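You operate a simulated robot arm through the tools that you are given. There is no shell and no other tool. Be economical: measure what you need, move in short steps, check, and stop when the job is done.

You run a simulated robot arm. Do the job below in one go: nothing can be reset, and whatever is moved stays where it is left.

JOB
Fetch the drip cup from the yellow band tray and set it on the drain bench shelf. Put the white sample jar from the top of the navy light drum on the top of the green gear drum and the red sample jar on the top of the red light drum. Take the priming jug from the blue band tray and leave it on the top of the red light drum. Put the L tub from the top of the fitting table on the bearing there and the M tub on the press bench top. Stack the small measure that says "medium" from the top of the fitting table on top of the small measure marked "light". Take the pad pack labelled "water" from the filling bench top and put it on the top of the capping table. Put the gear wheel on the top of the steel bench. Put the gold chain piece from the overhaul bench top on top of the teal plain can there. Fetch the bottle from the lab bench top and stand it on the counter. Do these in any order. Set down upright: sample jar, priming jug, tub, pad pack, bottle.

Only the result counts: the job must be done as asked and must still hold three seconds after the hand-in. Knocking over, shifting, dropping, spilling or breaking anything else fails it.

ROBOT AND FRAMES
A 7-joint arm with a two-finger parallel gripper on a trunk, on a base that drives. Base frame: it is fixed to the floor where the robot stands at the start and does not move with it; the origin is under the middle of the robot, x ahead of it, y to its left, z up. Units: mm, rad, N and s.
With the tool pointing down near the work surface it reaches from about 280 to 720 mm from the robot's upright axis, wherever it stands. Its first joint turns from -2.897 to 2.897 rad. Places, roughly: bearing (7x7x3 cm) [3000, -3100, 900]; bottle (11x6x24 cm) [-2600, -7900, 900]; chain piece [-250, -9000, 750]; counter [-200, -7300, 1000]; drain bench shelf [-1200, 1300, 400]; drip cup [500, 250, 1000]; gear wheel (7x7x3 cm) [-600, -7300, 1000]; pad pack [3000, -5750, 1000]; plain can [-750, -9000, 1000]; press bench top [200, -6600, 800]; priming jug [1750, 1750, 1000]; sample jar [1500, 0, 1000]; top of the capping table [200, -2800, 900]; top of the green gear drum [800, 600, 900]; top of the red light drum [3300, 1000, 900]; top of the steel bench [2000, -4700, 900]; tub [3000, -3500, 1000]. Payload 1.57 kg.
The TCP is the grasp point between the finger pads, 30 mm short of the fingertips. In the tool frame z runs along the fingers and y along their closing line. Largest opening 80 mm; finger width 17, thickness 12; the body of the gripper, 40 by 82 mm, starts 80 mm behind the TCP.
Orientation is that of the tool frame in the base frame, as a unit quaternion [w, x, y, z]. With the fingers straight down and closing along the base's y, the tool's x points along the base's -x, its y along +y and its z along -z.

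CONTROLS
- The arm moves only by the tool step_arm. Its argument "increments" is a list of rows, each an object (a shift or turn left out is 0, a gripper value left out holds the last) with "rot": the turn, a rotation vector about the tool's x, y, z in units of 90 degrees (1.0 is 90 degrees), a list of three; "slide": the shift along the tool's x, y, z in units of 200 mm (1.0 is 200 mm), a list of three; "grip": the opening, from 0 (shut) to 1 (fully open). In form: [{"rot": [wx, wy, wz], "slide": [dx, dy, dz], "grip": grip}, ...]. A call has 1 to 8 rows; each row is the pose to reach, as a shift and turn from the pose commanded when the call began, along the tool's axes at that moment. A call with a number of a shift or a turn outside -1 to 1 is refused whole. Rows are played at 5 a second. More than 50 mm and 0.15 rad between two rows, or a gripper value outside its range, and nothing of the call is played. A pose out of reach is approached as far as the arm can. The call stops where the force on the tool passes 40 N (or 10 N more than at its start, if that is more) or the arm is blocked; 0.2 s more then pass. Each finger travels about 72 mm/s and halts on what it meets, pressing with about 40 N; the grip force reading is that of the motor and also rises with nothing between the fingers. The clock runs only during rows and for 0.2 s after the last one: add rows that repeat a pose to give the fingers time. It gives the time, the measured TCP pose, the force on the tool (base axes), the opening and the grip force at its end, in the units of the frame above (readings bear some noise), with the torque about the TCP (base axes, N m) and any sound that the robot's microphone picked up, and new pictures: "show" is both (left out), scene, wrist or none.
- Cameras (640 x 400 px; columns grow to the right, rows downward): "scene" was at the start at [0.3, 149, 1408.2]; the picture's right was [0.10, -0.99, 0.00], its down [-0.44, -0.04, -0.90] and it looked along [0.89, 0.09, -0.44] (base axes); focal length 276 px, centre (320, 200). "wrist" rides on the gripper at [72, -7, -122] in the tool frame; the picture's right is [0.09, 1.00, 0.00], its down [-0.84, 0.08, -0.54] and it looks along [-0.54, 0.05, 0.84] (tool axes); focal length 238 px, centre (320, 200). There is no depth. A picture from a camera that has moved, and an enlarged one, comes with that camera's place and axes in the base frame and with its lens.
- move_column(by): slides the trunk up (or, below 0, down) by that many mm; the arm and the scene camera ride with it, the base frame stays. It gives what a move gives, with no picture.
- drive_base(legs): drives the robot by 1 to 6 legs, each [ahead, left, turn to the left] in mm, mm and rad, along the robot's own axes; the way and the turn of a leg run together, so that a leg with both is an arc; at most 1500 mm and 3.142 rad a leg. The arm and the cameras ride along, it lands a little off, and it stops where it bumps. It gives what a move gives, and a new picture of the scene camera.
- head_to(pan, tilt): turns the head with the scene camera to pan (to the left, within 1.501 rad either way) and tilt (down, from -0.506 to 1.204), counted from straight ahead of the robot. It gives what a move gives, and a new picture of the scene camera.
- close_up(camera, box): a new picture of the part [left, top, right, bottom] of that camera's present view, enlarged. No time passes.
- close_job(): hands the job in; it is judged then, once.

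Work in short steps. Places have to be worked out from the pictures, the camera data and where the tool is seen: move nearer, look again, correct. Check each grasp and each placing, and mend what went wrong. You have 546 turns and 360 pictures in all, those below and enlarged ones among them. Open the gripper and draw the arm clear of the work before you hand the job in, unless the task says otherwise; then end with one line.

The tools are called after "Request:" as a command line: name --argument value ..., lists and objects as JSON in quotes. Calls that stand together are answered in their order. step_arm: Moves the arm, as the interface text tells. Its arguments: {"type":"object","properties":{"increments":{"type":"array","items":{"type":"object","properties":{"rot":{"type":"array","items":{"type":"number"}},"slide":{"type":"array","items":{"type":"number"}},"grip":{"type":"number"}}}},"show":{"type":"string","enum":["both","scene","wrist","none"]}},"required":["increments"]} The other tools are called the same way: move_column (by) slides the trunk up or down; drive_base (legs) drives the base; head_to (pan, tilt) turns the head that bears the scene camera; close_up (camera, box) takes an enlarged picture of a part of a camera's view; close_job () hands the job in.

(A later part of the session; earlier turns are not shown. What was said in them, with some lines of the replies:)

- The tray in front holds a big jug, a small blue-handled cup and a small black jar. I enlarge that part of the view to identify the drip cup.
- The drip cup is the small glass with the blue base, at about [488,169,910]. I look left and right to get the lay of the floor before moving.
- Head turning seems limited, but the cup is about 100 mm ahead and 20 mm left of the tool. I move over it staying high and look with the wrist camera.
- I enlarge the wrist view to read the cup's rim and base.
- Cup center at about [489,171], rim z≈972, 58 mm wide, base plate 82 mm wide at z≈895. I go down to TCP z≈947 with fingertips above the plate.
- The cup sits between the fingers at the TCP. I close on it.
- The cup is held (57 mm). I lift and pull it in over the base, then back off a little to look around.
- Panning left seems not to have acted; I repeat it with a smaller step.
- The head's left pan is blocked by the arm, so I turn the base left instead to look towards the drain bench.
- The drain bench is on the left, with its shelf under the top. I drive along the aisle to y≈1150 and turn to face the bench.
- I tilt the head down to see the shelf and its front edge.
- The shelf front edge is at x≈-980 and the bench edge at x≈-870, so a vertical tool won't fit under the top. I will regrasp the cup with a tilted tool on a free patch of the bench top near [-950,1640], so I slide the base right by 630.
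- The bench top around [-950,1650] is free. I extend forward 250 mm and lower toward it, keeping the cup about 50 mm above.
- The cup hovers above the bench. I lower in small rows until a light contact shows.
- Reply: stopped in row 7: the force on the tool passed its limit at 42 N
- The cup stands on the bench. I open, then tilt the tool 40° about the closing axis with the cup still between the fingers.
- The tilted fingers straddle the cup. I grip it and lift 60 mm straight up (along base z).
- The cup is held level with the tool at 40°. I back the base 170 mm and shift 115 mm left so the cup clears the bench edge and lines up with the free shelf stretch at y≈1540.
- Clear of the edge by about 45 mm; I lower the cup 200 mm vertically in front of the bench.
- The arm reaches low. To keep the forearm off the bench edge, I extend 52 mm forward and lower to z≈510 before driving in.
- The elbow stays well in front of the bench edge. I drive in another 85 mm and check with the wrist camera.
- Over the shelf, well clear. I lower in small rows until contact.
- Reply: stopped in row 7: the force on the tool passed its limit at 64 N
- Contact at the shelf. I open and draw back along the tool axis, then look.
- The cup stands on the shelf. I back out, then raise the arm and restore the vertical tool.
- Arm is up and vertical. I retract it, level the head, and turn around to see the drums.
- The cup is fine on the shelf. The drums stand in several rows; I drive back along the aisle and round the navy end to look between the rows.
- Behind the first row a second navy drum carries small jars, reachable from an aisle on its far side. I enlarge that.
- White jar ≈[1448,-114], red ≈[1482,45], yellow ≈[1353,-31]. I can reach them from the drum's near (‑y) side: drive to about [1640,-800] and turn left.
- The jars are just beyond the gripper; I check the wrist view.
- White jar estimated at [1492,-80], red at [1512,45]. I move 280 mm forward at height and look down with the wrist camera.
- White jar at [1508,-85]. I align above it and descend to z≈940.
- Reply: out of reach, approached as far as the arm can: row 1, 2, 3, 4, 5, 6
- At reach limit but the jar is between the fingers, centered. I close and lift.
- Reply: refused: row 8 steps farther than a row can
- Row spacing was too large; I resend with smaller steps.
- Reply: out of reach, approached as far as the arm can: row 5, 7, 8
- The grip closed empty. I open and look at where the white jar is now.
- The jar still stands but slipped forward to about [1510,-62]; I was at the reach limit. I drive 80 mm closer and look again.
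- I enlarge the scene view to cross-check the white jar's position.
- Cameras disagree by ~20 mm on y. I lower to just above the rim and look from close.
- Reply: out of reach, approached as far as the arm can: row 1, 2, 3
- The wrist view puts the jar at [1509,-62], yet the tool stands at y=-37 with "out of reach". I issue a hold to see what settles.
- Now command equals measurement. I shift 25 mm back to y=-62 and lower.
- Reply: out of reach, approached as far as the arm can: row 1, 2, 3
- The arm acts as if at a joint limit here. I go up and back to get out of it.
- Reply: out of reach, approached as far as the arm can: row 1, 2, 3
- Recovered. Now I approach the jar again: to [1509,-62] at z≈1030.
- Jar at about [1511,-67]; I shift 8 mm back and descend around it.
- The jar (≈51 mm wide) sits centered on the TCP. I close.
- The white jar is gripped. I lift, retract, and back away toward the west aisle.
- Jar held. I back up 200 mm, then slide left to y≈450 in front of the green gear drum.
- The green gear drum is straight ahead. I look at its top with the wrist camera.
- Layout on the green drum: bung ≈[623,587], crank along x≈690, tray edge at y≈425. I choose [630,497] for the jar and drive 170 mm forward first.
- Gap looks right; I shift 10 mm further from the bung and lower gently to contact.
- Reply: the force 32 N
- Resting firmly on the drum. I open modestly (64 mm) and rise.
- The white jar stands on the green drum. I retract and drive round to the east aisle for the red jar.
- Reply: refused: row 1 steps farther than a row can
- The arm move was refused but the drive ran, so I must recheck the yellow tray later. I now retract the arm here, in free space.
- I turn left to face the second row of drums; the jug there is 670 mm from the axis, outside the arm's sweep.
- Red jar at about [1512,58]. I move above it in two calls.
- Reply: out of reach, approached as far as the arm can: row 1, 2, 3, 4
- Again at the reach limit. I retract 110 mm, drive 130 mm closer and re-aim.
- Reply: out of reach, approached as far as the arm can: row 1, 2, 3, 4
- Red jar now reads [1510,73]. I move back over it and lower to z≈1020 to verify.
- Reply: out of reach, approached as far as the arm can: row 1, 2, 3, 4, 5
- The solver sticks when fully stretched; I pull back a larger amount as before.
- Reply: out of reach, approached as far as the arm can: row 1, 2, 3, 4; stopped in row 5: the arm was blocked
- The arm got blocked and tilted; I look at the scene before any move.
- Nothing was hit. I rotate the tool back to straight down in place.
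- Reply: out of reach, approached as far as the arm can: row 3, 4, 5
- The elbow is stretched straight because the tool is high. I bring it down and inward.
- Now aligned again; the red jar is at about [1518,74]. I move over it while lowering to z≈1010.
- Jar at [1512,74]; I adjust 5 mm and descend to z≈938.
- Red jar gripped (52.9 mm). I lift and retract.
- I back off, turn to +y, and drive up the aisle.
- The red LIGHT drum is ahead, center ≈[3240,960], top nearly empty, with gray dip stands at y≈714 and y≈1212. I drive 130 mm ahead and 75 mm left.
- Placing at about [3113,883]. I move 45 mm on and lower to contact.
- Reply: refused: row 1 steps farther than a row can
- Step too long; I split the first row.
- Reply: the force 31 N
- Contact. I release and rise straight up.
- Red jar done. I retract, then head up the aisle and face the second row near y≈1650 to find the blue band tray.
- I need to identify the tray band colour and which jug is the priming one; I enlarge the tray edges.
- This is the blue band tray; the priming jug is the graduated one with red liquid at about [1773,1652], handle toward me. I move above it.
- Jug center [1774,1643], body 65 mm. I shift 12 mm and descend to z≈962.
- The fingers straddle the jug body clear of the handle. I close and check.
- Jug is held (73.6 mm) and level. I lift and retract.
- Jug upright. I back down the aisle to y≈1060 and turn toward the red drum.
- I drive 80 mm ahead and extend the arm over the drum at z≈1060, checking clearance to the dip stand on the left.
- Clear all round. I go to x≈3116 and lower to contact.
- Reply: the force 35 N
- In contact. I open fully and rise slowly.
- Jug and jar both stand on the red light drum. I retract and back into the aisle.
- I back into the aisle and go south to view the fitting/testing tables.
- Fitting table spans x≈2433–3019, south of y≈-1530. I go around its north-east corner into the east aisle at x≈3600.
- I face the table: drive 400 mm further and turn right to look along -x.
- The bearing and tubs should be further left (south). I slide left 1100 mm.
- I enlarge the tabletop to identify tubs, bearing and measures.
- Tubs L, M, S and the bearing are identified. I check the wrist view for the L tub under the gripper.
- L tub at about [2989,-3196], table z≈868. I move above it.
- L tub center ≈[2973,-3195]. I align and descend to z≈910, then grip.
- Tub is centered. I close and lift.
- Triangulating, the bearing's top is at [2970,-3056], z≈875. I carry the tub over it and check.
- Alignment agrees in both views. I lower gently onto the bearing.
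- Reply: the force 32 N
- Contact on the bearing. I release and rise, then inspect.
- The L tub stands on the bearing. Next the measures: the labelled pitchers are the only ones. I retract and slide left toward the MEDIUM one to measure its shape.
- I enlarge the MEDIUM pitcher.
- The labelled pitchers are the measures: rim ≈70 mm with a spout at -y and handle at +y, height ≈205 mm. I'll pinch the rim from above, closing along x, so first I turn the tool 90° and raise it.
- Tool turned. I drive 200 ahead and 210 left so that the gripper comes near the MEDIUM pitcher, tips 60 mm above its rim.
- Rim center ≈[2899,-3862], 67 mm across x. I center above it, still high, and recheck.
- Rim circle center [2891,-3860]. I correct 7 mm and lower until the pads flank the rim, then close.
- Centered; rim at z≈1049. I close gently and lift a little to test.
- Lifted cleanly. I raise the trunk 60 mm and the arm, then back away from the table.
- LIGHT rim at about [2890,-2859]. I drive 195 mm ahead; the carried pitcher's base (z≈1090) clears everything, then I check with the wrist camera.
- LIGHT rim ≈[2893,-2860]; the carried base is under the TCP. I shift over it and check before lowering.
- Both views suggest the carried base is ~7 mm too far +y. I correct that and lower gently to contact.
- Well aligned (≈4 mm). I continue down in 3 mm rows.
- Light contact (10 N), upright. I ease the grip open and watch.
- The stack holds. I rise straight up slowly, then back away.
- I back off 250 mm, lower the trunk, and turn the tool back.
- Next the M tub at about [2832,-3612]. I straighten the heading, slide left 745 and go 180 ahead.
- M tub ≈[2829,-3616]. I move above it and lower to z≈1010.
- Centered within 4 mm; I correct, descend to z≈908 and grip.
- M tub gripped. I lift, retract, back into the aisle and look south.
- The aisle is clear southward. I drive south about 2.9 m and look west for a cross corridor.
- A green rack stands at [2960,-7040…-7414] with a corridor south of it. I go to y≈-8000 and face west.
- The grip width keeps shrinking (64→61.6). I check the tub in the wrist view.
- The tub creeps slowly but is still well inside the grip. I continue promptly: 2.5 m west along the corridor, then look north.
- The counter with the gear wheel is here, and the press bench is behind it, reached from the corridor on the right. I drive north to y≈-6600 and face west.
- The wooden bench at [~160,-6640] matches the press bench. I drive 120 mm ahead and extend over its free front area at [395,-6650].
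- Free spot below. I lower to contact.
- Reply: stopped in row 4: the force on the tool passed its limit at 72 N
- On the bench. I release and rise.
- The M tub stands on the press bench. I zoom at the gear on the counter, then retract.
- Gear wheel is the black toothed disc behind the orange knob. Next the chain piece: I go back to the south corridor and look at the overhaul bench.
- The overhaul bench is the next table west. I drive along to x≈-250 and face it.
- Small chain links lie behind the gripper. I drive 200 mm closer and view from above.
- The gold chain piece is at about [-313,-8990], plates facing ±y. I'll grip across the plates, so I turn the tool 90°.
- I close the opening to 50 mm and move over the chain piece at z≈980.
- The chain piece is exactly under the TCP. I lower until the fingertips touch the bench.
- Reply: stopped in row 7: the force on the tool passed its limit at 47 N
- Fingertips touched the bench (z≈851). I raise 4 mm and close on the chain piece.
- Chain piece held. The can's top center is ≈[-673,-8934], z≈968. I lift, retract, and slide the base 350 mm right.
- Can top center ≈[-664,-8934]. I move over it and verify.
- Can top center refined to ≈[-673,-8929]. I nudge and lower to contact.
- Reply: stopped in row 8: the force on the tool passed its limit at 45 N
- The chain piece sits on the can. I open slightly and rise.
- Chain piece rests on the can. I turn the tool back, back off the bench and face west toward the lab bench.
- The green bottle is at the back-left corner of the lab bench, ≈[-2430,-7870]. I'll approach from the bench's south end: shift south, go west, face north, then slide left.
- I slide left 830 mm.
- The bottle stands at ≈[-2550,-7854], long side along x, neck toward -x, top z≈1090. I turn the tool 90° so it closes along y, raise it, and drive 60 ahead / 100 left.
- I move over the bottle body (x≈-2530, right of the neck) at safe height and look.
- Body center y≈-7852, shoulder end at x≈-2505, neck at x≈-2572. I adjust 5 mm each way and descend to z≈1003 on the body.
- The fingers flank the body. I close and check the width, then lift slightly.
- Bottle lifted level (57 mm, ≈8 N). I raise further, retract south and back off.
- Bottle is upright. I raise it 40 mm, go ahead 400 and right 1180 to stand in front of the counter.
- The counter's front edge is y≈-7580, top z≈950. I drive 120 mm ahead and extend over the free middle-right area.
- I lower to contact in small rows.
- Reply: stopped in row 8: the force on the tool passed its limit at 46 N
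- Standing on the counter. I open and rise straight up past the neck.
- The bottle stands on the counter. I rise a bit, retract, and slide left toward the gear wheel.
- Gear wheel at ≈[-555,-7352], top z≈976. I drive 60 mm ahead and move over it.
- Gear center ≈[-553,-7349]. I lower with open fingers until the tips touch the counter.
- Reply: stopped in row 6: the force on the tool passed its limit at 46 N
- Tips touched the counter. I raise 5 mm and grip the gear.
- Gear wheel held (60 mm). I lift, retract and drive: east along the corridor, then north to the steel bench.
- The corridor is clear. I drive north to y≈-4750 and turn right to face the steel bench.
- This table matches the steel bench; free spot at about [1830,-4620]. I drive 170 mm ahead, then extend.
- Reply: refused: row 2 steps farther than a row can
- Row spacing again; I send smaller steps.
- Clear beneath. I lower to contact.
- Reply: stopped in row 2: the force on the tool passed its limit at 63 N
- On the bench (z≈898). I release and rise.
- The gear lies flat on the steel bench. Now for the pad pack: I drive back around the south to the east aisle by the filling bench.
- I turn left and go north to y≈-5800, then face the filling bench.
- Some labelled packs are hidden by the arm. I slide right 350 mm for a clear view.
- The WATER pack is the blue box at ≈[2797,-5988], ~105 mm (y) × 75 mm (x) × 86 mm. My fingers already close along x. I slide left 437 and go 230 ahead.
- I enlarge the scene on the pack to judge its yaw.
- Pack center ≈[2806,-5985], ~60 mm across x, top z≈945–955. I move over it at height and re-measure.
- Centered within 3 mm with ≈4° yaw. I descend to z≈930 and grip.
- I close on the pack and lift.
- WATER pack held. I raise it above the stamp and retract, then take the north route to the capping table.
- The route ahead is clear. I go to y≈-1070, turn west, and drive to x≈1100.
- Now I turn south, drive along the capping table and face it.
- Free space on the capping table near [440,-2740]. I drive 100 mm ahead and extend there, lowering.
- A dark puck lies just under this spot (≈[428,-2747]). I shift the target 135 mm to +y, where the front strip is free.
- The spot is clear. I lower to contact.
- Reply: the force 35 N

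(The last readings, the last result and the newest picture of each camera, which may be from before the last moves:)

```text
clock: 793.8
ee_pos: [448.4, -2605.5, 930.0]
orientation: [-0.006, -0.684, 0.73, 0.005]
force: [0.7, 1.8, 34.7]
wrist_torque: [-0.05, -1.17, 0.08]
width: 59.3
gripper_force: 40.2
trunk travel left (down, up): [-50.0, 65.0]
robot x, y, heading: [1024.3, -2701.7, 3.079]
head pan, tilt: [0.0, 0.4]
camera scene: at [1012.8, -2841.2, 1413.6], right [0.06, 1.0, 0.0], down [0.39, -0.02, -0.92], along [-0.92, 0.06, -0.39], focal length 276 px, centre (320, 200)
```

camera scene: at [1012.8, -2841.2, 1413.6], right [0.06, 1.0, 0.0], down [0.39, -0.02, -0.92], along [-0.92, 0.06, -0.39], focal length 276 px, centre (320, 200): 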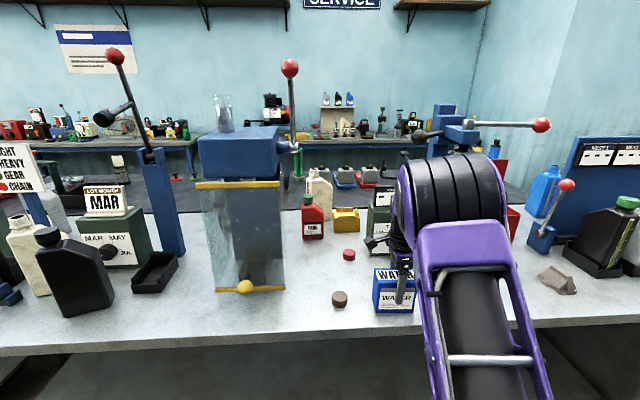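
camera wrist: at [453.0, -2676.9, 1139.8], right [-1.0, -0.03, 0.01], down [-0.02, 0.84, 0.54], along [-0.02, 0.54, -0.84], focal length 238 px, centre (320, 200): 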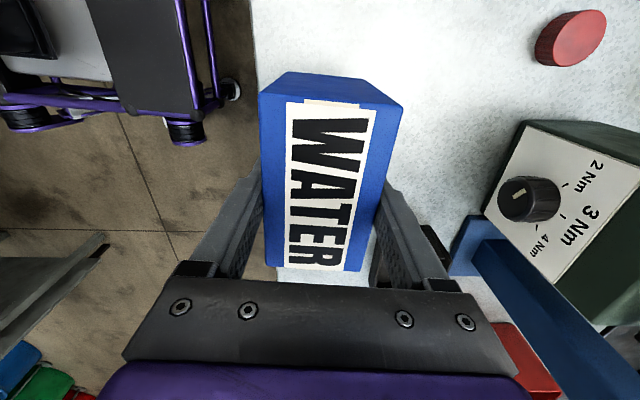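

Standing on the table. I release and rise.

Request:
step_arm --increments '[{"grip": 1, "slide": [0, 0, -0.02]}, {"grip": 1, "slide": [0, 0, -0.02]}, {"grip": 1, "slide": [0, 0, -0.03]}, {"grip": 1, "slide": [0, 0, -0.15]}, {"grip": 1, "slide": [0, 0, -0.35]}, {"grip": 1, "slide": [0, 0, -0.55]}, {"grip": 1, "slide": [0, 0, -0.75]}]' --show "both"

```text
clock: 795.4
ee_pos: [448.4, -2606.8, 1072.5]
orientation: [-0.004, -0.684, 0.73, 0.002]
force: [0.4, -0.5, -0.1]
wrist_torque: [0.04, -0.01, 0.05]
width: 79.5
gripper_force: 0.1
trunk travel left (down, up): [-50.0, 65.0]
robot x, y, heading: [1023.9, -2700.0, 3.078]
head pan, tilt: [0.0, 0.4]
camera scene: at [1010.4, -2840.9, 1413.1], right [0.06, 1.0, 0.0], down [0.39, -0.02, -0.92], along [-0.92, 0.06, -0.39], focal length 276 px, centre (320, 200)
camera wrist: at [451.8, -2677.8, 1196.4], right [-1.0, -0.03, 0.01], down [-0.02, 0.84, 0.54], along [-0.02, 0.54, -0.84], focal length 238 px, centre (320, 200)
```

scene: 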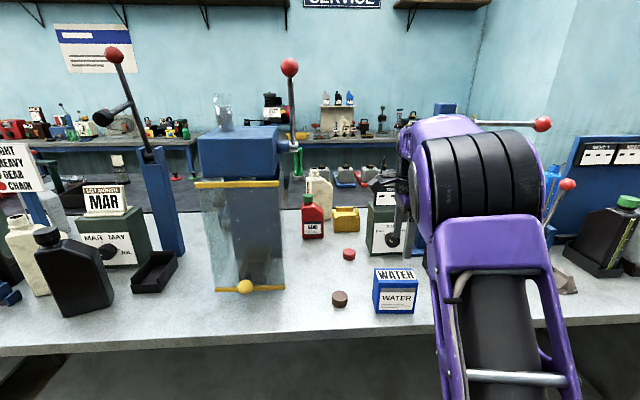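
wrist: 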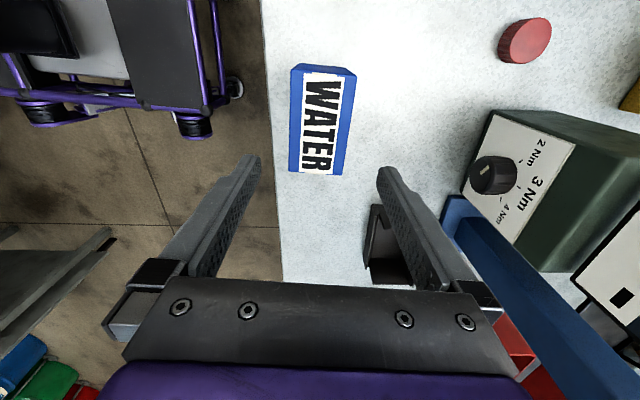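

The pack stands well. Everything is placed; I retract and go back to check the yellow tray jug I passed close to.

Request:
step_arm --increments '[{"slide": [0, -0.2, -0.1]}, {"slide": [0, -0.4, -0.2]}, {"slide": [0, -0.6, -0.25]}, {"slide": [0, -0.8, -0.25]}]' --show "none"

Request:
drive_base --legs '[[-100, 0, 0], [0, 0, -1.51], [1300, 0, 0], [0, 0, 0.6]]'

```text
clock: 796.4
ee_pos: [611.3, -2612.6, 1125.5]
orientation: [-0.004, -0.684, 0.729, 0.002]
force: [0.7, -0.8, 0.4]
wrist_torque: [0.02, -0.01, -0.01]
width: 80.1
gripper_force: 0.0
trunk travel left (down, up): [-50.0, 65.0]
robot x, y, heading: [1028.6, -2701.3, 3.082]
head pan, tilt: [0.0, 0.4]
```

```text
clock: 809.4
ee_pos: [1030.1, -997.0, 1124.6]
orientation: [-0.002, -0.262, 0.965, 0.002]
force: [0.3, -0.5, 0.2]
wrist_torque: [-0.05, 0.02, 0.0]
width: 79.9
gripper_force: 0.1
trunk travel left (down, up): [-50.0, 65.0]
robot x, y, heading: [1186.5, -1389.1, 2.1]
head pan, tilt: [0.0, 0.4]
camera scene: at [1065.1, -1456.6, 1413.1], right [0.86, 0.51, 0.0], down [0.2, -0.34, -0.92], along [-0.47, 0.79, -0.39], focal length 276 px, centre (320, 200)
```

scene: 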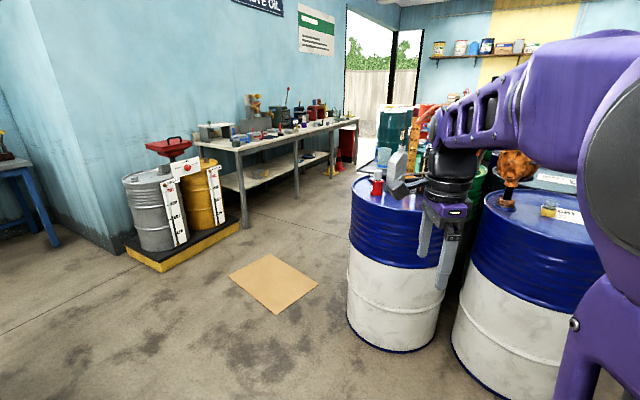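

Request:
close_up --camera "scene" --box '[340, 100, 460, 220]'

```text
3.33 times, centred on (400, 160) of scene
camera zoom: at [1065.1, -1456.6, 1413.1], right [0.86, 0.51, 0.0], down [0.2, -0.34, -0.92], along [-0.47, 0.79, -0.39], focal length 920 px, centre (53, 333)
```

zoom: 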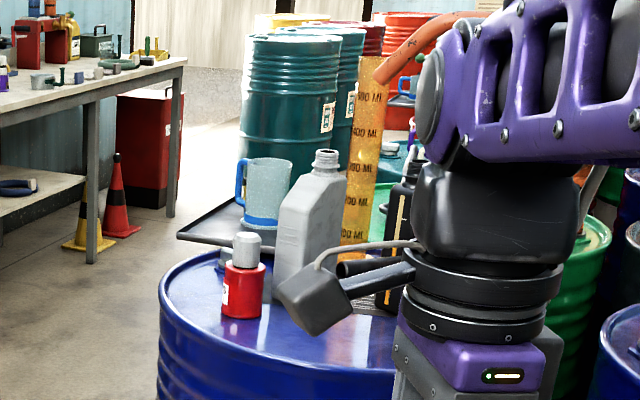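

The jug, ruler and bottles stand. I look once more from the west side to confirm the tray's small bottle and the white jar.

Request:
drive_base --legs '[[0, 0, 1.04], [0, -550, 0], [1300, 0, 0], [0, 0, -1.9]]'

Request:
close_up --camera "scene" --box '[200, 130, 440, 280]'

```text
clock: 828.5
ee_pos: [104.0, -472.5, 1126.7]
orientation: [-0.001, 0.166, 0.986, 0.003]
force: [-0.1, 0.0, 0.3]
wrist_torque: [0.0, -0.02, 0.02]
width: 80.0
gripper_force: 0.0
trunk travel left (down, up): [-50.0, 65.0]
robot x, y, heading: [-93.9, -846.0, 1.238]
head pan, tilt: [0.0, 0.4]
camera scene: at [-224.1, -799.1, 1413.1], right [0.94, -0.33, 0.0], down [-0.13, -0.37, -0.92], along [0.3, 0.87, -0.39], focal length 276 px, centre (320, 200)
```

scene: 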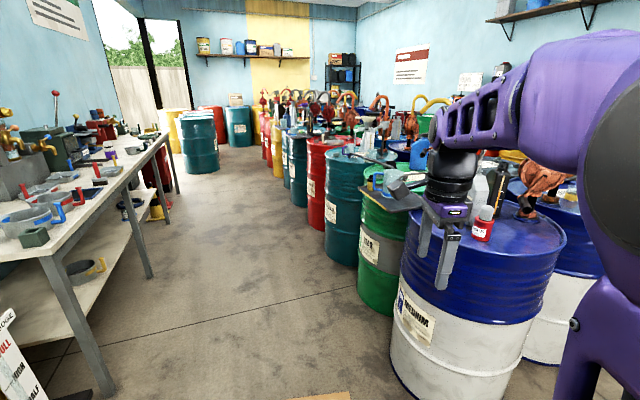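

```text
2.67 times, centred on (320, 205) of scene
camera zoom: at [-224.1, -799.1, 1413.1], right [0.94, -0.33, 0.0], down [-0.13, -0.37, -0.92], along [0.3, 0.87, -0.39], focal length 736 px, centre (320, 187)
```

zoom: 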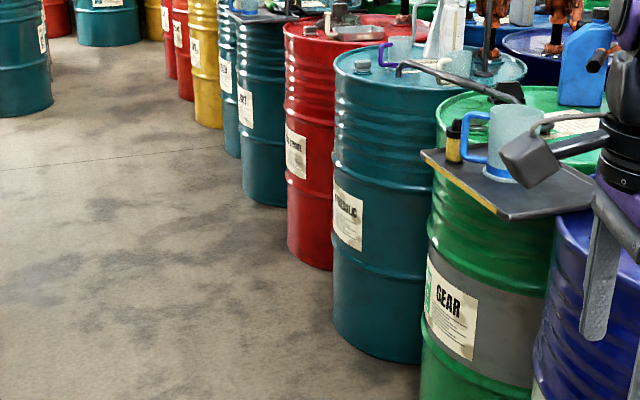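

The tray's jug and small bottle stand undisturbed, every item is placed, the gripper is open and the arm is clear. I hand in.

Request:
close_job

```text
The job is handed in.
```

I placed every item you asked for and handed the job in. I saw each one standing where it was left, and the gripper was open with the arm clear at hand-in.
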